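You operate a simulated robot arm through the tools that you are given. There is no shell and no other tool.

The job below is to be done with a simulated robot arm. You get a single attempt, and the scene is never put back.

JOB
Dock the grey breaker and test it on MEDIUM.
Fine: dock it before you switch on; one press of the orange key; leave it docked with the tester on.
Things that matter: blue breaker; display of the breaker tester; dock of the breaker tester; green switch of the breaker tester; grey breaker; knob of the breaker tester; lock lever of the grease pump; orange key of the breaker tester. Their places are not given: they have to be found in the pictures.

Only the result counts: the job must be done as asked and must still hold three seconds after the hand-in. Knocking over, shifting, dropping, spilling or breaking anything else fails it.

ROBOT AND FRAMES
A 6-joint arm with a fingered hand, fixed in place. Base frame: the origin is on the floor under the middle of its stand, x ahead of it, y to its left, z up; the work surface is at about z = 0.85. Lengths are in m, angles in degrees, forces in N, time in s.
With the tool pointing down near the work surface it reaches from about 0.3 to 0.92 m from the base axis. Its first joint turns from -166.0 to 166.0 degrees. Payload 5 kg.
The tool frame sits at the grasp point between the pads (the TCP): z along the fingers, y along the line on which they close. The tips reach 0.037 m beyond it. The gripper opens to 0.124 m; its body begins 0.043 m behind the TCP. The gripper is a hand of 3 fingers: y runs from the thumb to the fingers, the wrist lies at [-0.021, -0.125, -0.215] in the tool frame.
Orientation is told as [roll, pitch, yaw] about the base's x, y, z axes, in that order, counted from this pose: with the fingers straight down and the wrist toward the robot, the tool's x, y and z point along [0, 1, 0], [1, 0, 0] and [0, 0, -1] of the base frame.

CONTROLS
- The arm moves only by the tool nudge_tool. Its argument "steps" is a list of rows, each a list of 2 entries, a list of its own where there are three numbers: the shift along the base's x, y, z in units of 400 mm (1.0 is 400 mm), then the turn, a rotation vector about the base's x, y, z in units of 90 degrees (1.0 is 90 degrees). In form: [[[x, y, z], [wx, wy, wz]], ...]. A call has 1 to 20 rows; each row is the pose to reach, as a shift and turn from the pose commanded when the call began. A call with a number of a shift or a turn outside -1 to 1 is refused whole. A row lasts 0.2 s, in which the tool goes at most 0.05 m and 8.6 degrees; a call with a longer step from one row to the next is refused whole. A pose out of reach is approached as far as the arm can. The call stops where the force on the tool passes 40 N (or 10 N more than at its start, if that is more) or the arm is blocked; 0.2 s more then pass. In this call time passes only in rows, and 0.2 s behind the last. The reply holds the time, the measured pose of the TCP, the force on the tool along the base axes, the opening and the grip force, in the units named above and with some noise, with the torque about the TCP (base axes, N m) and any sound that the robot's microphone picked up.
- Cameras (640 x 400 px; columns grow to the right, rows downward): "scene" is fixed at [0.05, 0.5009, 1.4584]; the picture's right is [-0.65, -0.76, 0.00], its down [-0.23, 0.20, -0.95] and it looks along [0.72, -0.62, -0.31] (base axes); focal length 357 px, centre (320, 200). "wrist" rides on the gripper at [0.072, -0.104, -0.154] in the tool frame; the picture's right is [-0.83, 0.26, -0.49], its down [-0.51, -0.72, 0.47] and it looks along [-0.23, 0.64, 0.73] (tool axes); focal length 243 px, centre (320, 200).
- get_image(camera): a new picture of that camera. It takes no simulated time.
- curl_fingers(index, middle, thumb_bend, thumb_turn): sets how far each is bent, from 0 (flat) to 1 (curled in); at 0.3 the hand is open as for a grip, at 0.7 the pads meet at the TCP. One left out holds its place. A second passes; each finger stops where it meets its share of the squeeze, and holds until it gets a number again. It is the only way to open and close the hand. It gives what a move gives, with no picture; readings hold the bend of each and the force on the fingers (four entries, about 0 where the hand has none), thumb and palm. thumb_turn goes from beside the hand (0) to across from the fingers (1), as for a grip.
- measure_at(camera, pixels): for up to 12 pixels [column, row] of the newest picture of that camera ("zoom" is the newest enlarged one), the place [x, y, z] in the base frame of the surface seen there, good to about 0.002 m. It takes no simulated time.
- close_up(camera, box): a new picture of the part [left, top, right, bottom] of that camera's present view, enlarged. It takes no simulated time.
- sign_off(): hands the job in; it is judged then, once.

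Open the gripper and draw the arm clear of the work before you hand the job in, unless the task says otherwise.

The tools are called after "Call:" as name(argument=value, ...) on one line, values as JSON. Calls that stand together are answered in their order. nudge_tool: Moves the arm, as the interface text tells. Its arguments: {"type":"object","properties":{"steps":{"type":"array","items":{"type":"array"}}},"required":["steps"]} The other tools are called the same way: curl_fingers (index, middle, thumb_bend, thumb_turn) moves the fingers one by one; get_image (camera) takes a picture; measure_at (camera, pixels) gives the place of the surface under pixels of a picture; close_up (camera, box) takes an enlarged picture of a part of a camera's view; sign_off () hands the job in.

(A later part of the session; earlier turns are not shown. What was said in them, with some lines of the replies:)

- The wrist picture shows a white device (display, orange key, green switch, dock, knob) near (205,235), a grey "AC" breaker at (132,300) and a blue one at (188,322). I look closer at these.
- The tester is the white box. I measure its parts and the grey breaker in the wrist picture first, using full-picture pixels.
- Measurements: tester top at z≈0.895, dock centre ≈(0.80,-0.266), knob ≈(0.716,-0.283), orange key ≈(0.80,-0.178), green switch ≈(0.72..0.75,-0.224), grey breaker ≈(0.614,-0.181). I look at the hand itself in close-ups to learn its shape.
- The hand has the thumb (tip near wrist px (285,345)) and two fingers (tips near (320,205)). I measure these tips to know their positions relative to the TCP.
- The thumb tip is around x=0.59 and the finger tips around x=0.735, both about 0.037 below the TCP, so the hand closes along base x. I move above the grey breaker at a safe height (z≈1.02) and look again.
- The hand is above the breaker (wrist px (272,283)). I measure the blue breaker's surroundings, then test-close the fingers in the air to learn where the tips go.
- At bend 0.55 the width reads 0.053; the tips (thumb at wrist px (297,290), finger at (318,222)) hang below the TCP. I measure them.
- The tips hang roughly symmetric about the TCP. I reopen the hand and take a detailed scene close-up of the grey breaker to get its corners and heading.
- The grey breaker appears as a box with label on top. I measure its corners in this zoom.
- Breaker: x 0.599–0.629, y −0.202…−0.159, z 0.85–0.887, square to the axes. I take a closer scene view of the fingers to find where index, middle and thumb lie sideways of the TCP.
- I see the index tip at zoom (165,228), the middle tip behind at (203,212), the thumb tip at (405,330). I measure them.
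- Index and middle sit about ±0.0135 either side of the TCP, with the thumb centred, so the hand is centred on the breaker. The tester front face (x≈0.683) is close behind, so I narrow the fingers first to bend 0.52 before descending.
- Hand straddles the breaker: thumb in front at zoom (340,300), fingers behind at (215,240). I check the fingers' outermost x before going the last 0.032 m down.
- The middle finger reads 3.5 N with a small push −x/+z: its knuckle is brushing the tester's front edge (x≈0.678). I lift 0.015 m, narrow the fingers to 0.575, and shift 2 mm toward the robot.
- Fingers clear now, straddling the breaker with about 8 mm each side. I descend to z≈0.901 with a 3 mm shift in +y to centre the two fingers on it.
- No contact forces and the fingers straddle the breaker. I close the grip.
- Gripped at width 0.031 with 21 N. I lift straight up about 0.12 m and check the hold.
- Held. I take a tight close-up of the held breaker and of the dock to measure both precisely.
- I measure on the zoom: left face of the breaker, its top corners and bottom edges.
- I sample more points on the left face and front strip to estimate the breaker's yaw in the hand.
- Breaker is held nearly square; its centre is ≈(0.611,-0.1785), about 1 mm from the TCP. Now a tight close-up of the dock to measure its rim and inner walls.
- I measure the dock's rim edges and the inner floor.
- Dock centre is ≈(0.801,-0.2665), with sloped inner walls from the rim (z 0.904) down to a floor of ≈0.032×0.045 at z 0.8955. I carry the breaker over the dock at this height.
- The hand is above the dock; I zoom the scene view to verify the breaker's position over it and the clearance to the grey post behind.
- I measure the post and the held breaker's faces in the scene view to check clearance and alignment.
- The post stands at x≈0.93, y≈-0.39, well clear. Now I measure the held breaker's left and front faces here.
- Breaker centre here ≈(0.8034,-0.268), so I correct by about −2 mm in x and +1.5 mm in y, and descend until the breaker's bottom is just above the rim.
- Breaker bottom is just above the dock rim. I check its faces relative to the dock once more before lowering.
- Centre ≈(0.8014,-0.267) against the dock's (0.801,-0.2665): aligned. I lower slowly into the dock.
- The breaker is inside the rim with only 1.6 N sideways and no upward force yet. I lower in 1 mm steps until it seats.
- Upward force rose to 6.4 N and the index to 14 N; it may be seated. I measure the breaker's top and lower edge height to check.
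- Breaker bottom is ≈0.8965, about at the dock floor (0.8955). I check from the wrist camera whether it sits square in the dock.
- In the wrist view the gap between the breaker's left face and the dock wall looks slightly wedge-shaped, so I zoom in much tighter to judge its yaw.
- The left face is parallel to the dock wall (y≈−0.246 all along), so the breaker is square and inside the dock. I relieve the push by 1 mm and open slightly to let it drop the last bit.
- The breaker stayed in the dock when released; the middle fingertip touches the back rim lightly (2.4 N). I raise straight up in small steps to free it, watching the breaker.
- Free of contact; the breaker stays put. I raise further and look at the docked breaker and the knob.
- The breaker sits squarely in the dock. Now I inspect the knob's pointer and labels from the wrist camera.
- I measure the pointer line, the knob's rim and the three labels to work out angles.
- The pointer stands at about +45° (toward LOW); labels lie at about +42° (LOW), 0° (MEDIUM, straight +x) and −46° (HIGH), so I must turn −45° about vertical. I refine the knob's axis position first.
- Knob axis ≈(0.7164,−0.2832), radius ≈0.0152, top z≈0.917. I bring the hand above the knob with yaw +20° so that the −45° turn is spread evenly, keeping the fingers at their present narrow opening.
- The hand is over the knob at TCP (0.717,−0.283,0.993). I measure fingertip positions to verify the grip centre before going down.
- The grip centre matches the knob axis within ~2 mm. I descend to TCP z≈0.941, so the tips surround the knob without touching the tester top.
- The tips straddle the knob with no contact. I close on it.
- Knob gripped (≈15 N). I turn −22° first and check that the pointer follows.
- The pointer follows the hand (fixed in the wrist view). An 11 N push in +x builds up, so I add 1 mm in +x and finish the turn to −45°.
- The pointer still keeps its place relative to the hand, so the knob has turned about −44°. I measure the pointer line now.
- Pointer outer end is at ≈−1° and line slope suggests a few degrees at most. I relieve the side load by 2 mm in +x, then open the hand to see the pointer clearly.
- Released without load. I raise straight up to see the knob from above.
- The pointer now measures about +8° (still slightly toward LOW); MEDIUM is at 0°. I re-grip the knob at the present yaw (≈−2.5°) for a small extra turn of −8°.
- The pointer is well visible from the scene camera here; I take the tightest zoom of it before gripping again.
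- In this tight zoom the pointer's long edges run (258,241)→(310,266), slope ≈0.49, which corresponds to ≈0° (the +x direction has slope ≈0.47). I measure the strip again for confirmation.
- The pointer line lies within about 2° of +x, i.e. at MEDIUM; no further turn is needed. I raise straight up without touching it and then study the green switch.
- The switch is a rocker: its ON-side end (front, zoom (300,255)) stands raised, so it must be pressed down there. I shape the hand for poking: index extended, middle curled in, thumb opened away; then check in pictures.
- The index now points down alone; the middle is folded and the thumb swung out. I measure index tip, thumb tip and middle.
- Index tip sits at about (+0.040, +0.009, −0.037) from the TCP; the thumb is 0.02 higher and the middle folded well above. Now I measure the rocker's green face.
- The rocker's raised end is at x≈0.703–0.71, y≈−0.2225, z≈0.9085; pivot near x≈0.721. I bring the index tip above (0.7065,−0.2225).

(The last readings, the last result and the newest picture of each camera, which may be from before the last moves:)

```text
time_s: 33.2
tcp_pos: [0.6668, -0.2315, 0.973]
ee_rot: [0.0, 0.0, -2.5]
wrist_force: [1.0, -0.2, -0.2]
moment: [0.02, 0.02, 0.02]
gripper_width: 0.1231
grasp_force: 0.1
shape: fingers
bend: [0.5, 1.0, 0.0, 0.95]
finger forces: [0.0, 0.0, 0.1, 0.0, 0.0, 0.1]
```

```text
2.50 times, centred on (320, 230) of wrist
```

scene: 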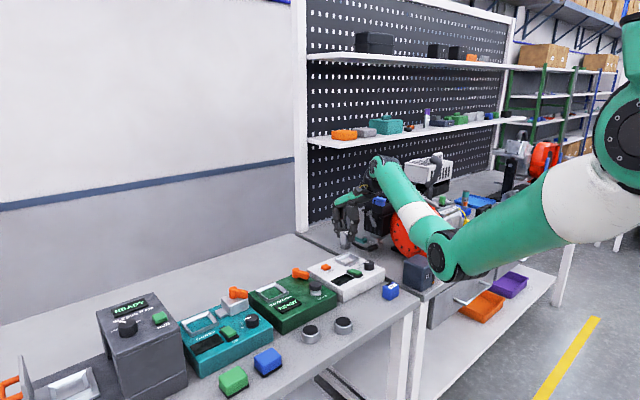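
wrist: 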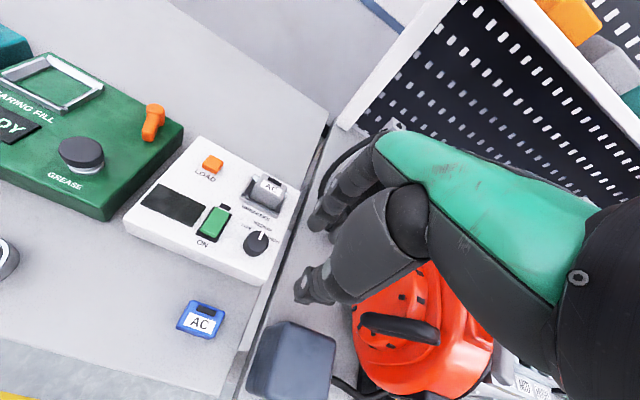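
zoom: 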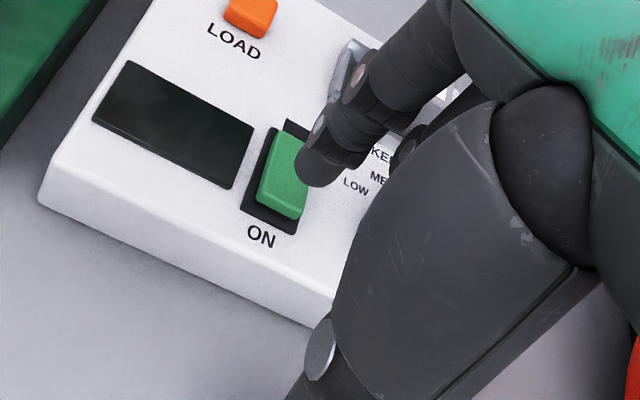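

I measure where the index tip actually is relative to the rocker end.

Call:
close_up(camera="scene", box=[345, 248, 380, 275])

Call:
measure_at(camera="zoom", pixels=[[290, 185], [265, 175], [315, 175], [290, 170], [262, 160], [320, 160], [275, 180], [305, 180]])

```text
14.81 times, centred on (362, 262) of scene
```

zoom: 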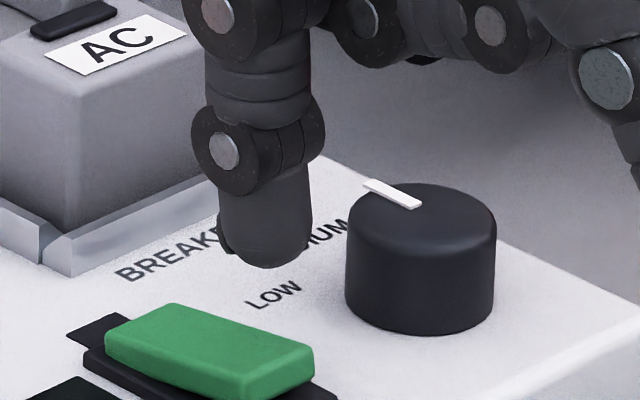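

```text
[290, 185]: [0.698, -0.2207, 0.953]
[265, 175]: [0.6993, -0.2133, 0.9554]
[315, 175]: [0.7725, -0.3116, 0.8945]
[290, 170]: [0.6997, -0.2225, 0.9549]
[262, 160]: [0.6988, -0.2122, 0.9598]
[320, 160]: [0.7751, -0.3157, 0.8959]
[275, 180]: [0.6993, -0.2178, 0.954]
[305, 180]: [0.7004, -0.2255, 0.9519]
```

Call:
measure_at(camera="zoom", pixels=[[265, 262], [265, 250], [230, 245], [240, 230], [300, 240], [308, 220], [265, 225], [225, 215], [310, 205], [270, 205]])

```text
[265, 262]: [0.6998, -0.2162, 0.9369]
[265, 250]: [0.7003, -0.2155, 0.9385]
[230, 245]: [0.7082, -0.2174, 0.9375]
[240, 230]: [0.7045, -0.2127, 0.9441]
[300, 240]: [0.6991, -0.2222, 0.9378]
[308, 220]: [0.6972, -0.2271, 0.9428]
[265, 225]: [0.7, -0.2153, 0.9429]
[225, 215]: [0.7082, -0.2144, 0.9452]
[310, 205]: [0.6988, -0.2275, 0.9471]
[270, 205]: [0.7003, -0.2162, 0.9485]
```

Index tip axis ≈(0.7064,−0.221), bottom z≈0.935: right above the raised end. I press down in small steps and watch the force.

Call:
nudge_tool(steps=[[[0, -0.003, -0.03], [0, 0, 0]], [[0, -0.003, -0.055], [0, 0, 0]], [[0, -0.003, -0.062], [0, 0, 0]], [[0, -0.003, -0.068], [0, 0, 0]], [[0, -0.003, -0.073], [0, 0, 0]]])

Call:
close_up(camera="scene", box=[335, 245, 395, 290])

```text
time_s: 34.4
tcp_pos: [0.6675, -0.2333, 0.9475]
ee_rot: [-0.1, -0.3, -2.6]
wrist_force: [-2.0, -0.5, 17.1]
moment: [0.22, -0.69, 0.05]
gripper_width: 0.1215
grasp_force: 8.9
shape: fingers
bend: [0.51, 1.0, 0.0, 0.95]
finger forces: [17.3, 0.1, 0.0, 0.1, 0.1, 0.0]
heard: click
```

```text
8.89 times, centred on (365, 268) of scene
```

zoom: 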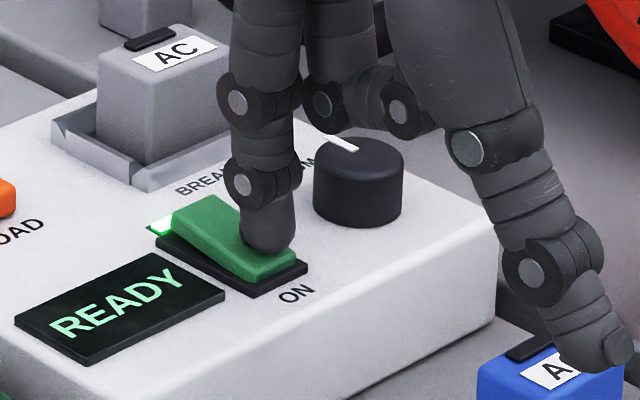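

The rocker clicked, the lamp lit and the display reads READY. I lift off straight up.

Call:
nudge_tool(steps=[[[0, 0, 0.02], [0, 0, 0]], [[0, 0, 0.06], [0, 0, 0]], [[0, 0, 0.14], [0, 0, 0]], [[0, 0, 0.2], [0, 0, 0]]])

Call:
close_up(camera="scene", box=[310, 240, 395, 300])

Call:
get_image(camera="wrist")

```text
time_s: 35.4
tcp_pos: [0.6667, -0.2323, 1.0249]
ee_rot: [0.0, 0.1, -2.4]
wrist_force: [-0.5, 0.3, -0.8]
moment: [0.02, 0.03, 0.0]
gripper_width: 0.1233
grasp_force: 0.0
shape: fingers
bend: [0.5, 1.0, 0.0, 0.95]
finger forces: [0.0, 0.1, 0.0, 0.1, 0.1, 0.0]
```

```text
6.67 times, centred on (352, 270) of scene
```

zoom: 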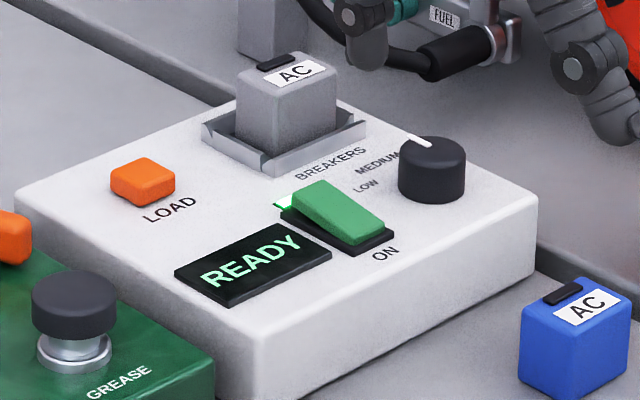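

```text
taken
```

wrist: 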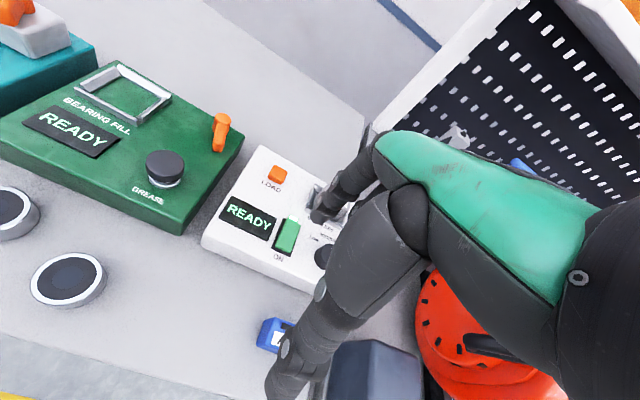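

READY. Before the single key press, I verify the knob pointer once more at maximum zoom.

Call:
close_up(camera="scene", box=[360, 254, 376, 266])

Call:
measure_at(camera="zoom", pixels=[[320, 200]])

```text
16.00 times, centred on (368, 260) of scene
```

zoom: 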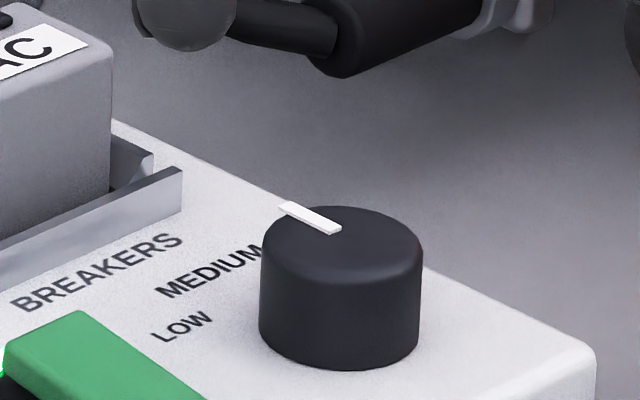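

```text
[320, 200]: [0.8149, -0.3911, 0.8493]
```

Pointer long edges have slope ≈0.50 versus 0.474 for exact +x: about −1…−2°, so MEDIUM is set. Now I measure the orange key.

Call:
close_up(camera="scene", box=[310, 250, 350, 280])

Call:
measure_at(camera="zoom", pixels=[[265, 200], [220, 190], [290, 175], [320, 205], [255, 225], [265, 190], [280, 205], [240, 205]])

```text
13.33 times, centred on (330, 265) of scene
```

zoom: 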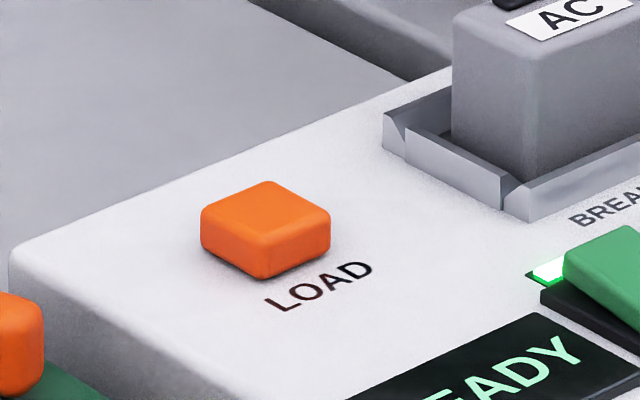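

```text
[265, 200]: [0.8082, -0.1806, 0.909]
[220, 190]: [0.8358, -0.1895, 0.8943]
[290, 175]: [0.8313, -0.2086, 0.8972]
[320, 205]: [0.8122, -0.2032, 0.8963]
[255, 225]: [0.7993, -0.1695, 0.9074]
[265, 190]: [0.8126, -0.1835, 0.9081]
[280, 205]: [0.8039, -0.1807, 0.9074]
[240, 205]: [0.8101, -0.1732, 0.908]
```

The key's centre is ≈(0.803,−0.178), top z≈0.908. I check the nearby grease-pump lever's position for clearance before moving there.

Call:
measure_at(camera="zoom", pixels=[[266, 213], [15, 320], [30, 350], [210, 214], [325, 217], [268, 184], [262, 243]])

Call:
measure_at(camera="wrist", pixels=[[221, 120], [218, 145], [277, 175], [163, 162]])

```text
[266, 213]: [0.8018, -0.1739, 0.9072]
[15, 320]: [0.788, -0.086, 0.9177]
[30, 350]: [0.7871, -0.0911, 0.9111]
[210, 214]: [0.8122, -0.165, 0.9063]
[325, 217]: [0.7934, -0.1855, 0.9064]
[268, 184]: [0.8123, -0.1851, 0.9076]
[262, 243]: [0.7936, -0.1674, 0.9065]
```

```text
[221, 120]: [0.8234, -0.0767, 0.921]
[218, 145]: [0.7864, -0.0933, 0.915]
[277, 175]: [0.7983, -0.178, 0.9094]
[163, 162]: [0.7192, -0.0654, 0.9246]
```

Key spans x 0.793–0.812, y −0.185…−0.165; the lever (y≈−0.09) is well away. I move the index tip above the key.

Call:
nudge_tool(steps=[[[0.08, 0.04, 0], [0, 0, 0]], [[0.16, 0.08, 0], [0, 0, 0]], [[0.241, 0.1195, 0], [0, 0, 0]], [[0.241, 0.1195, -0.08], [0, 0, 0]], [[0.241, 0.1195, -0.13], [0, 0, 0]], [[0.241, 0.1195, -0.13], [0, 0, 0]]])

Call:
close_up(camera="scene", box=[310, 235, 370, 280])

Call:
close_up(camera="wrist", box=[240, 150, 400, 310])

```text
time_s: 36.8
tcp_pos: [0.7622, -0.1852, 0.9736]
ee_rot: [-0.1, 0.1, -2.5]
wrist_force: [-0.3, 0.6, -0.3]
moment: [0.0, 0.02, -0.01]
gripper_width: 0.1232
grasp_force: 0.1
shape: fingers
bend: [0.5, 1.0, 0.0, 0.95]
finger forces: [0.0, 0.0, 0.0, 0.0, 0.0, 0.0]
```

```text
8.89 times, centred on (340, 258) of scene
```

zoom: 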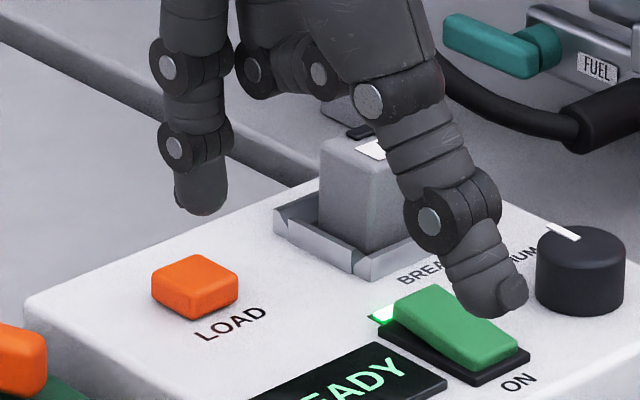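

```text
2.50 times, centred on (320, 230) of wrist
```

zoom: 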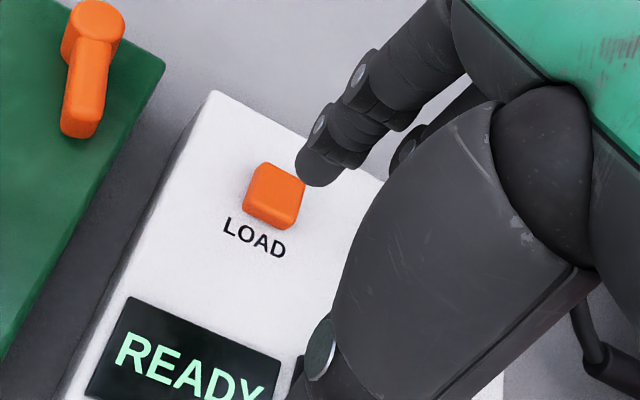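

I verify the index tip's position over the key.

Call:
close_up(camera="scene", box=[315, 240, 350, 268])

Call:
measure_at(camera="zoom", pixels=[[255, 215], [255, 200], [225, 205], [285, 205], [255, 180], [255, 222]])

```text
14.29 times, centred on (332, 254) of scene
```

zoom: 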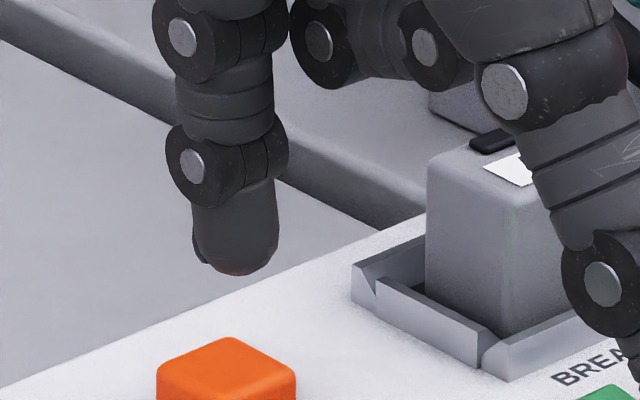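

```text
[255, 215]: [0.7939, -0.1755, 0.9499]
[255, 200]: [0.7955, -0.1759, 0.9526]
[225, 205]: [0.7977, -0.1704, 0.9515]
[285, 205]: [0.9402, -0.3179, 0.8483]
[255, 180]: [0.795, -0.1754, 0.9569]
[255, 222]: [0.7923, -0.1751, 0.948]
```

The tip axis is ≈(0.803,−0.177), over the key's centre. I press down monotonically in small steps, so that it counts as a single press.

Call:
nudge_tool(steps=[[[0, 0.002, -0.03], [0, 0, 0]], [[0, 0.002, -0.055], [0, 0, 0]], [[0, 0.002, -0.066], [0, 0, 0]], [[0, 0.002, -0.072], [0, 0, 0]], [[0, 0.002, -0.077], [0, 0, 0]]])

Call:
close_up(camera="scene", box=[310, 235, 370, 285])

```text
time_s: 38.0
tcp_pos: [0.7644, -0.1843, 0.9435]
ee_rot: [0.0, -0.2, -2.5]
wrist_force: [-1.3, -0.5, 6.0]
moment: [0.04, -0.23, 0.01]
gripper_width: 0.1227
grasp_force: 3.0
shape: fingers
bend: [0.5, 1.0, 0.0, 0.95]
finger forces: [6.1, 0.0, 0.0, 0.0, 0.0, 0.1]
heard: click
```

```text
8.00 times, centred on (340, 260) of scene
```

zoom: 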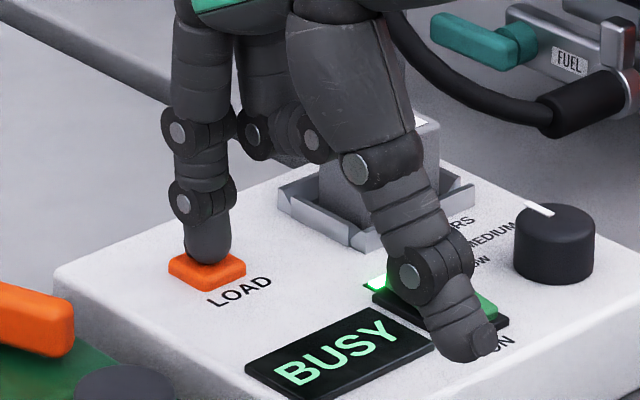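

Click heard and the display shows BUSY. I lift straight off the key.

Call:
nudge_tool(steps=[[[0, 0, 0.03], [0, 0, 0]], [[0, 0, 0.08], [0, 0, 0]], [[0, 0, 0.16], [0, 0, 0]], [[0, 0, 0.24], [0, 0, 0]], [[-0.1, 0, 0.32], [0, 0, 0]], [[-0.2, 0, 0.4], [0, 0, 0]]])

Call:
close_up(camera="scene", box=[310, 235, 395, 300])

```text
refused: row 5 steps farther than a row can; nothing moved
```

```text
6.15 times, centred on (352, 268) of scene
```

zoom: 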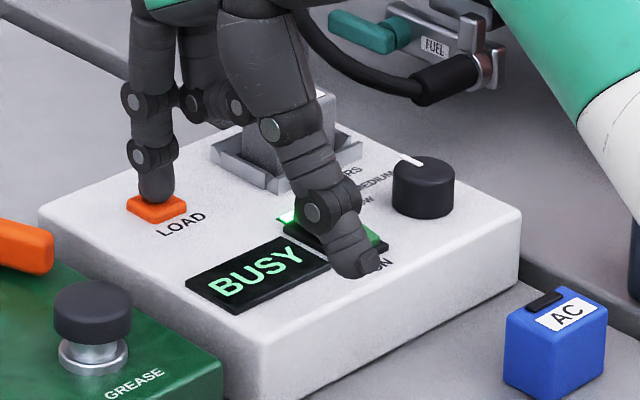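

The call was refused because one row was too long; nothing moved, the display still shows BUSY. I repeat with shorter rows.

Call:
nudge_tool(steps=[[[0, 0, 0.03], [0, 0, 0]], [[0, 0, 0.08], [0, 0, 0]], [[0, 0, 0.16], [0, 0, 0]], [[0, 0, 0.24], [0, 0, 0]], [[-0.05, 0, 0.3], [0, 0, 0]], [[-0.12, 0, 0.36], [0, 0, 0]]])

Call:
close_up(camera="scene", box=[310, 235, 395, 300])

```text
time_s: 39.4
tcp_pos: [0.7155, -0.1845, 1.0864]
ee_rot: [0.1, 0.1, -2.5]
wrist_force: [0.2, 0.3, 0.4]
moment: [0.01, 0.03, 0.01]
gripper_width: 0.1234
grasp_force: 0.0
shape: fingers
bend: [0.5, 1.0, 0.0, 0.95]
finger forces: [0.0, 0.0, 0.0, 0.0, 0.0, 0.0]
```

```text
6.15 times, centred on (352, 268) of scene
```

zoom: 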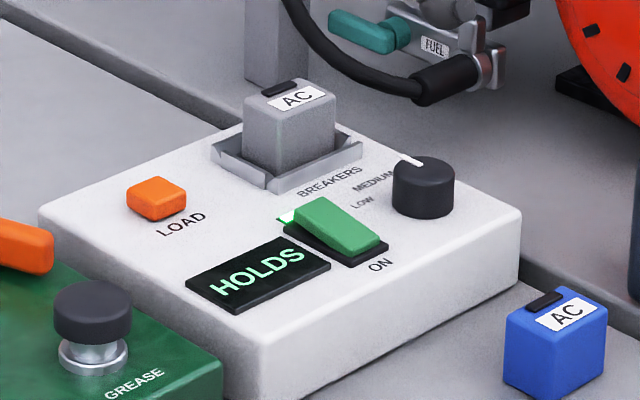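

The display now reads HOLDS, the breaker is docked, the lamp is lit and the knob is on MEDIUM. I draw the arm clear, then open the hand.

Call:
nudge_tool(steps=[[[-0.05, -0.05, 0.08], [0, 0, 0]], [[-0.1, -0.1, 0.15], [0, 0, 0]], [[-0.15, -0.15, 0.22], [0, 0, 0]], [[-0.2, -0.2, 0.26], [0, 0, 0]], [[-0.2, -0.25, 0.26], [0, 0, 0]]])

Call:
curl_fingers(index=0.3, middle=0.3, thumb_bend=0.3)

Call:
get_image(camera="scene")

Call:
close_up(camera="scene", box=[310, 235, 395, 300])

Call:
get_image(camera="wrist")

```text
time_s: 40.6
tcp_pos: [0.6342, -0.2826, 1.1902]
ee_rot: [0.1, 0.0, -2.5]
wrist_force: [-0.2, 0.4, 0.4]
moment: [0.01, -0.01, -0.01]
gripper_width: 0.1237
grasp_force: 0.2
shape: fingers
bend: [0.5, 1.0, 0.0, 0.95]
finger forces: [0.0, 0.1, 0.0, 0.0, 0.0, 0.1]
```

```text
time_s: 41.6
tcp_pos: [0.6345, -0.2836, 1.1888]
ee_rot: [-0.1, 0.0, -2.5]
wrist_force: [0.1, 0.7, -0.3]
moment: [-0.02, 0.02, -0.01]
gripper_width: 0.129
grasp_force: 0.1
shape: fingers
bend: [0.3, 0.3, 0.3, 0.97]
finger forces: [0.0, 0.1, 0.2, 0.0, 0.0, 0.0]
```

```text
taken
```

scene: 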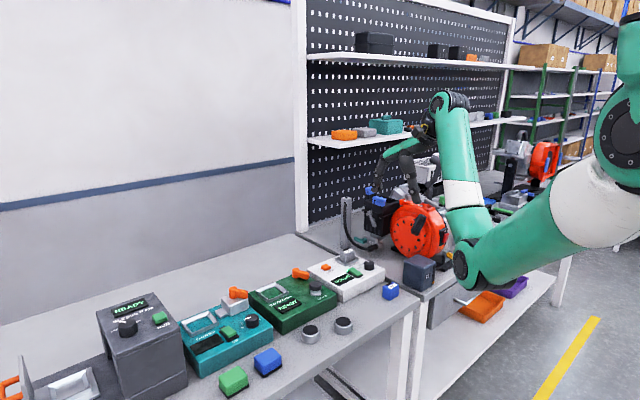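

```text
6.15 times, centred on (352, 268) of scene
```

zoom: 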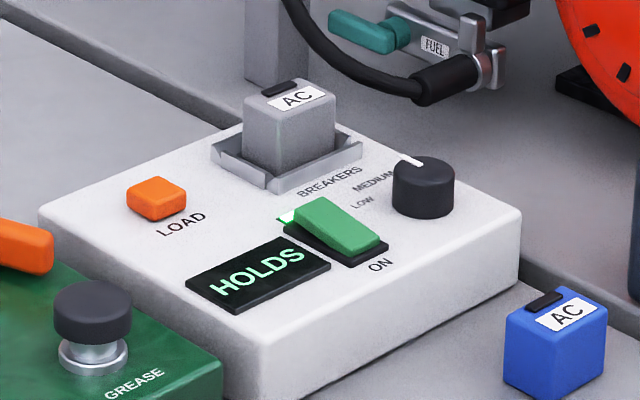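

```text
taken
```

wrist: 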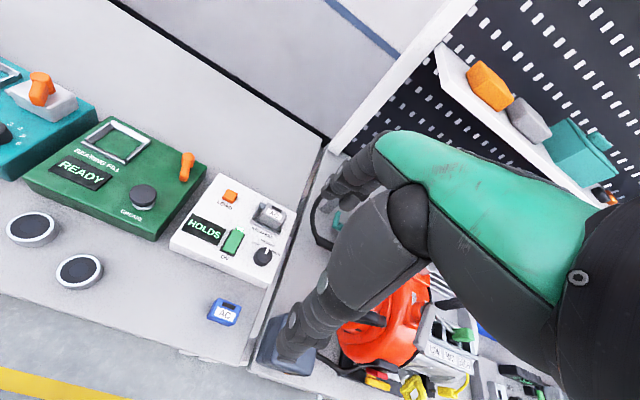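

The display holds HOLDS, the grey breaker sits in the dock, the tester is on, the blue breaker and grease pump are untouched, and the hand is open and clear. I hand the job in.

Call:
sign_off()

```text
The job is handed in.
```

I docked the grey breaker and tested it on MEDIUM. The tester's display reads HOLDS, and I've handed the job in.

- **Order:** I docked the breaker and turned the knob from LOW to MEDIUM before switching on. I then pressed the orange key once. The display went from READY to BUSY to HOLDS.
- **Knob:** the pointer measures within about 3° of straight at the MEDIUM mark.
- **Contacts along the way:** while reaching for the grey breaker, the middle finger brushed the tester's front edge at about 3.5 N. It also touched the dock's back rim lightly (about 2.4 N) as I let go of the breaker. Neither seemed to move anything in the pictures.
- **Left as asked:** the breaker is docked and the tester is on. The hand is open and clear of the work. I did not touch the blue breaker or the grease pump's lock lever.
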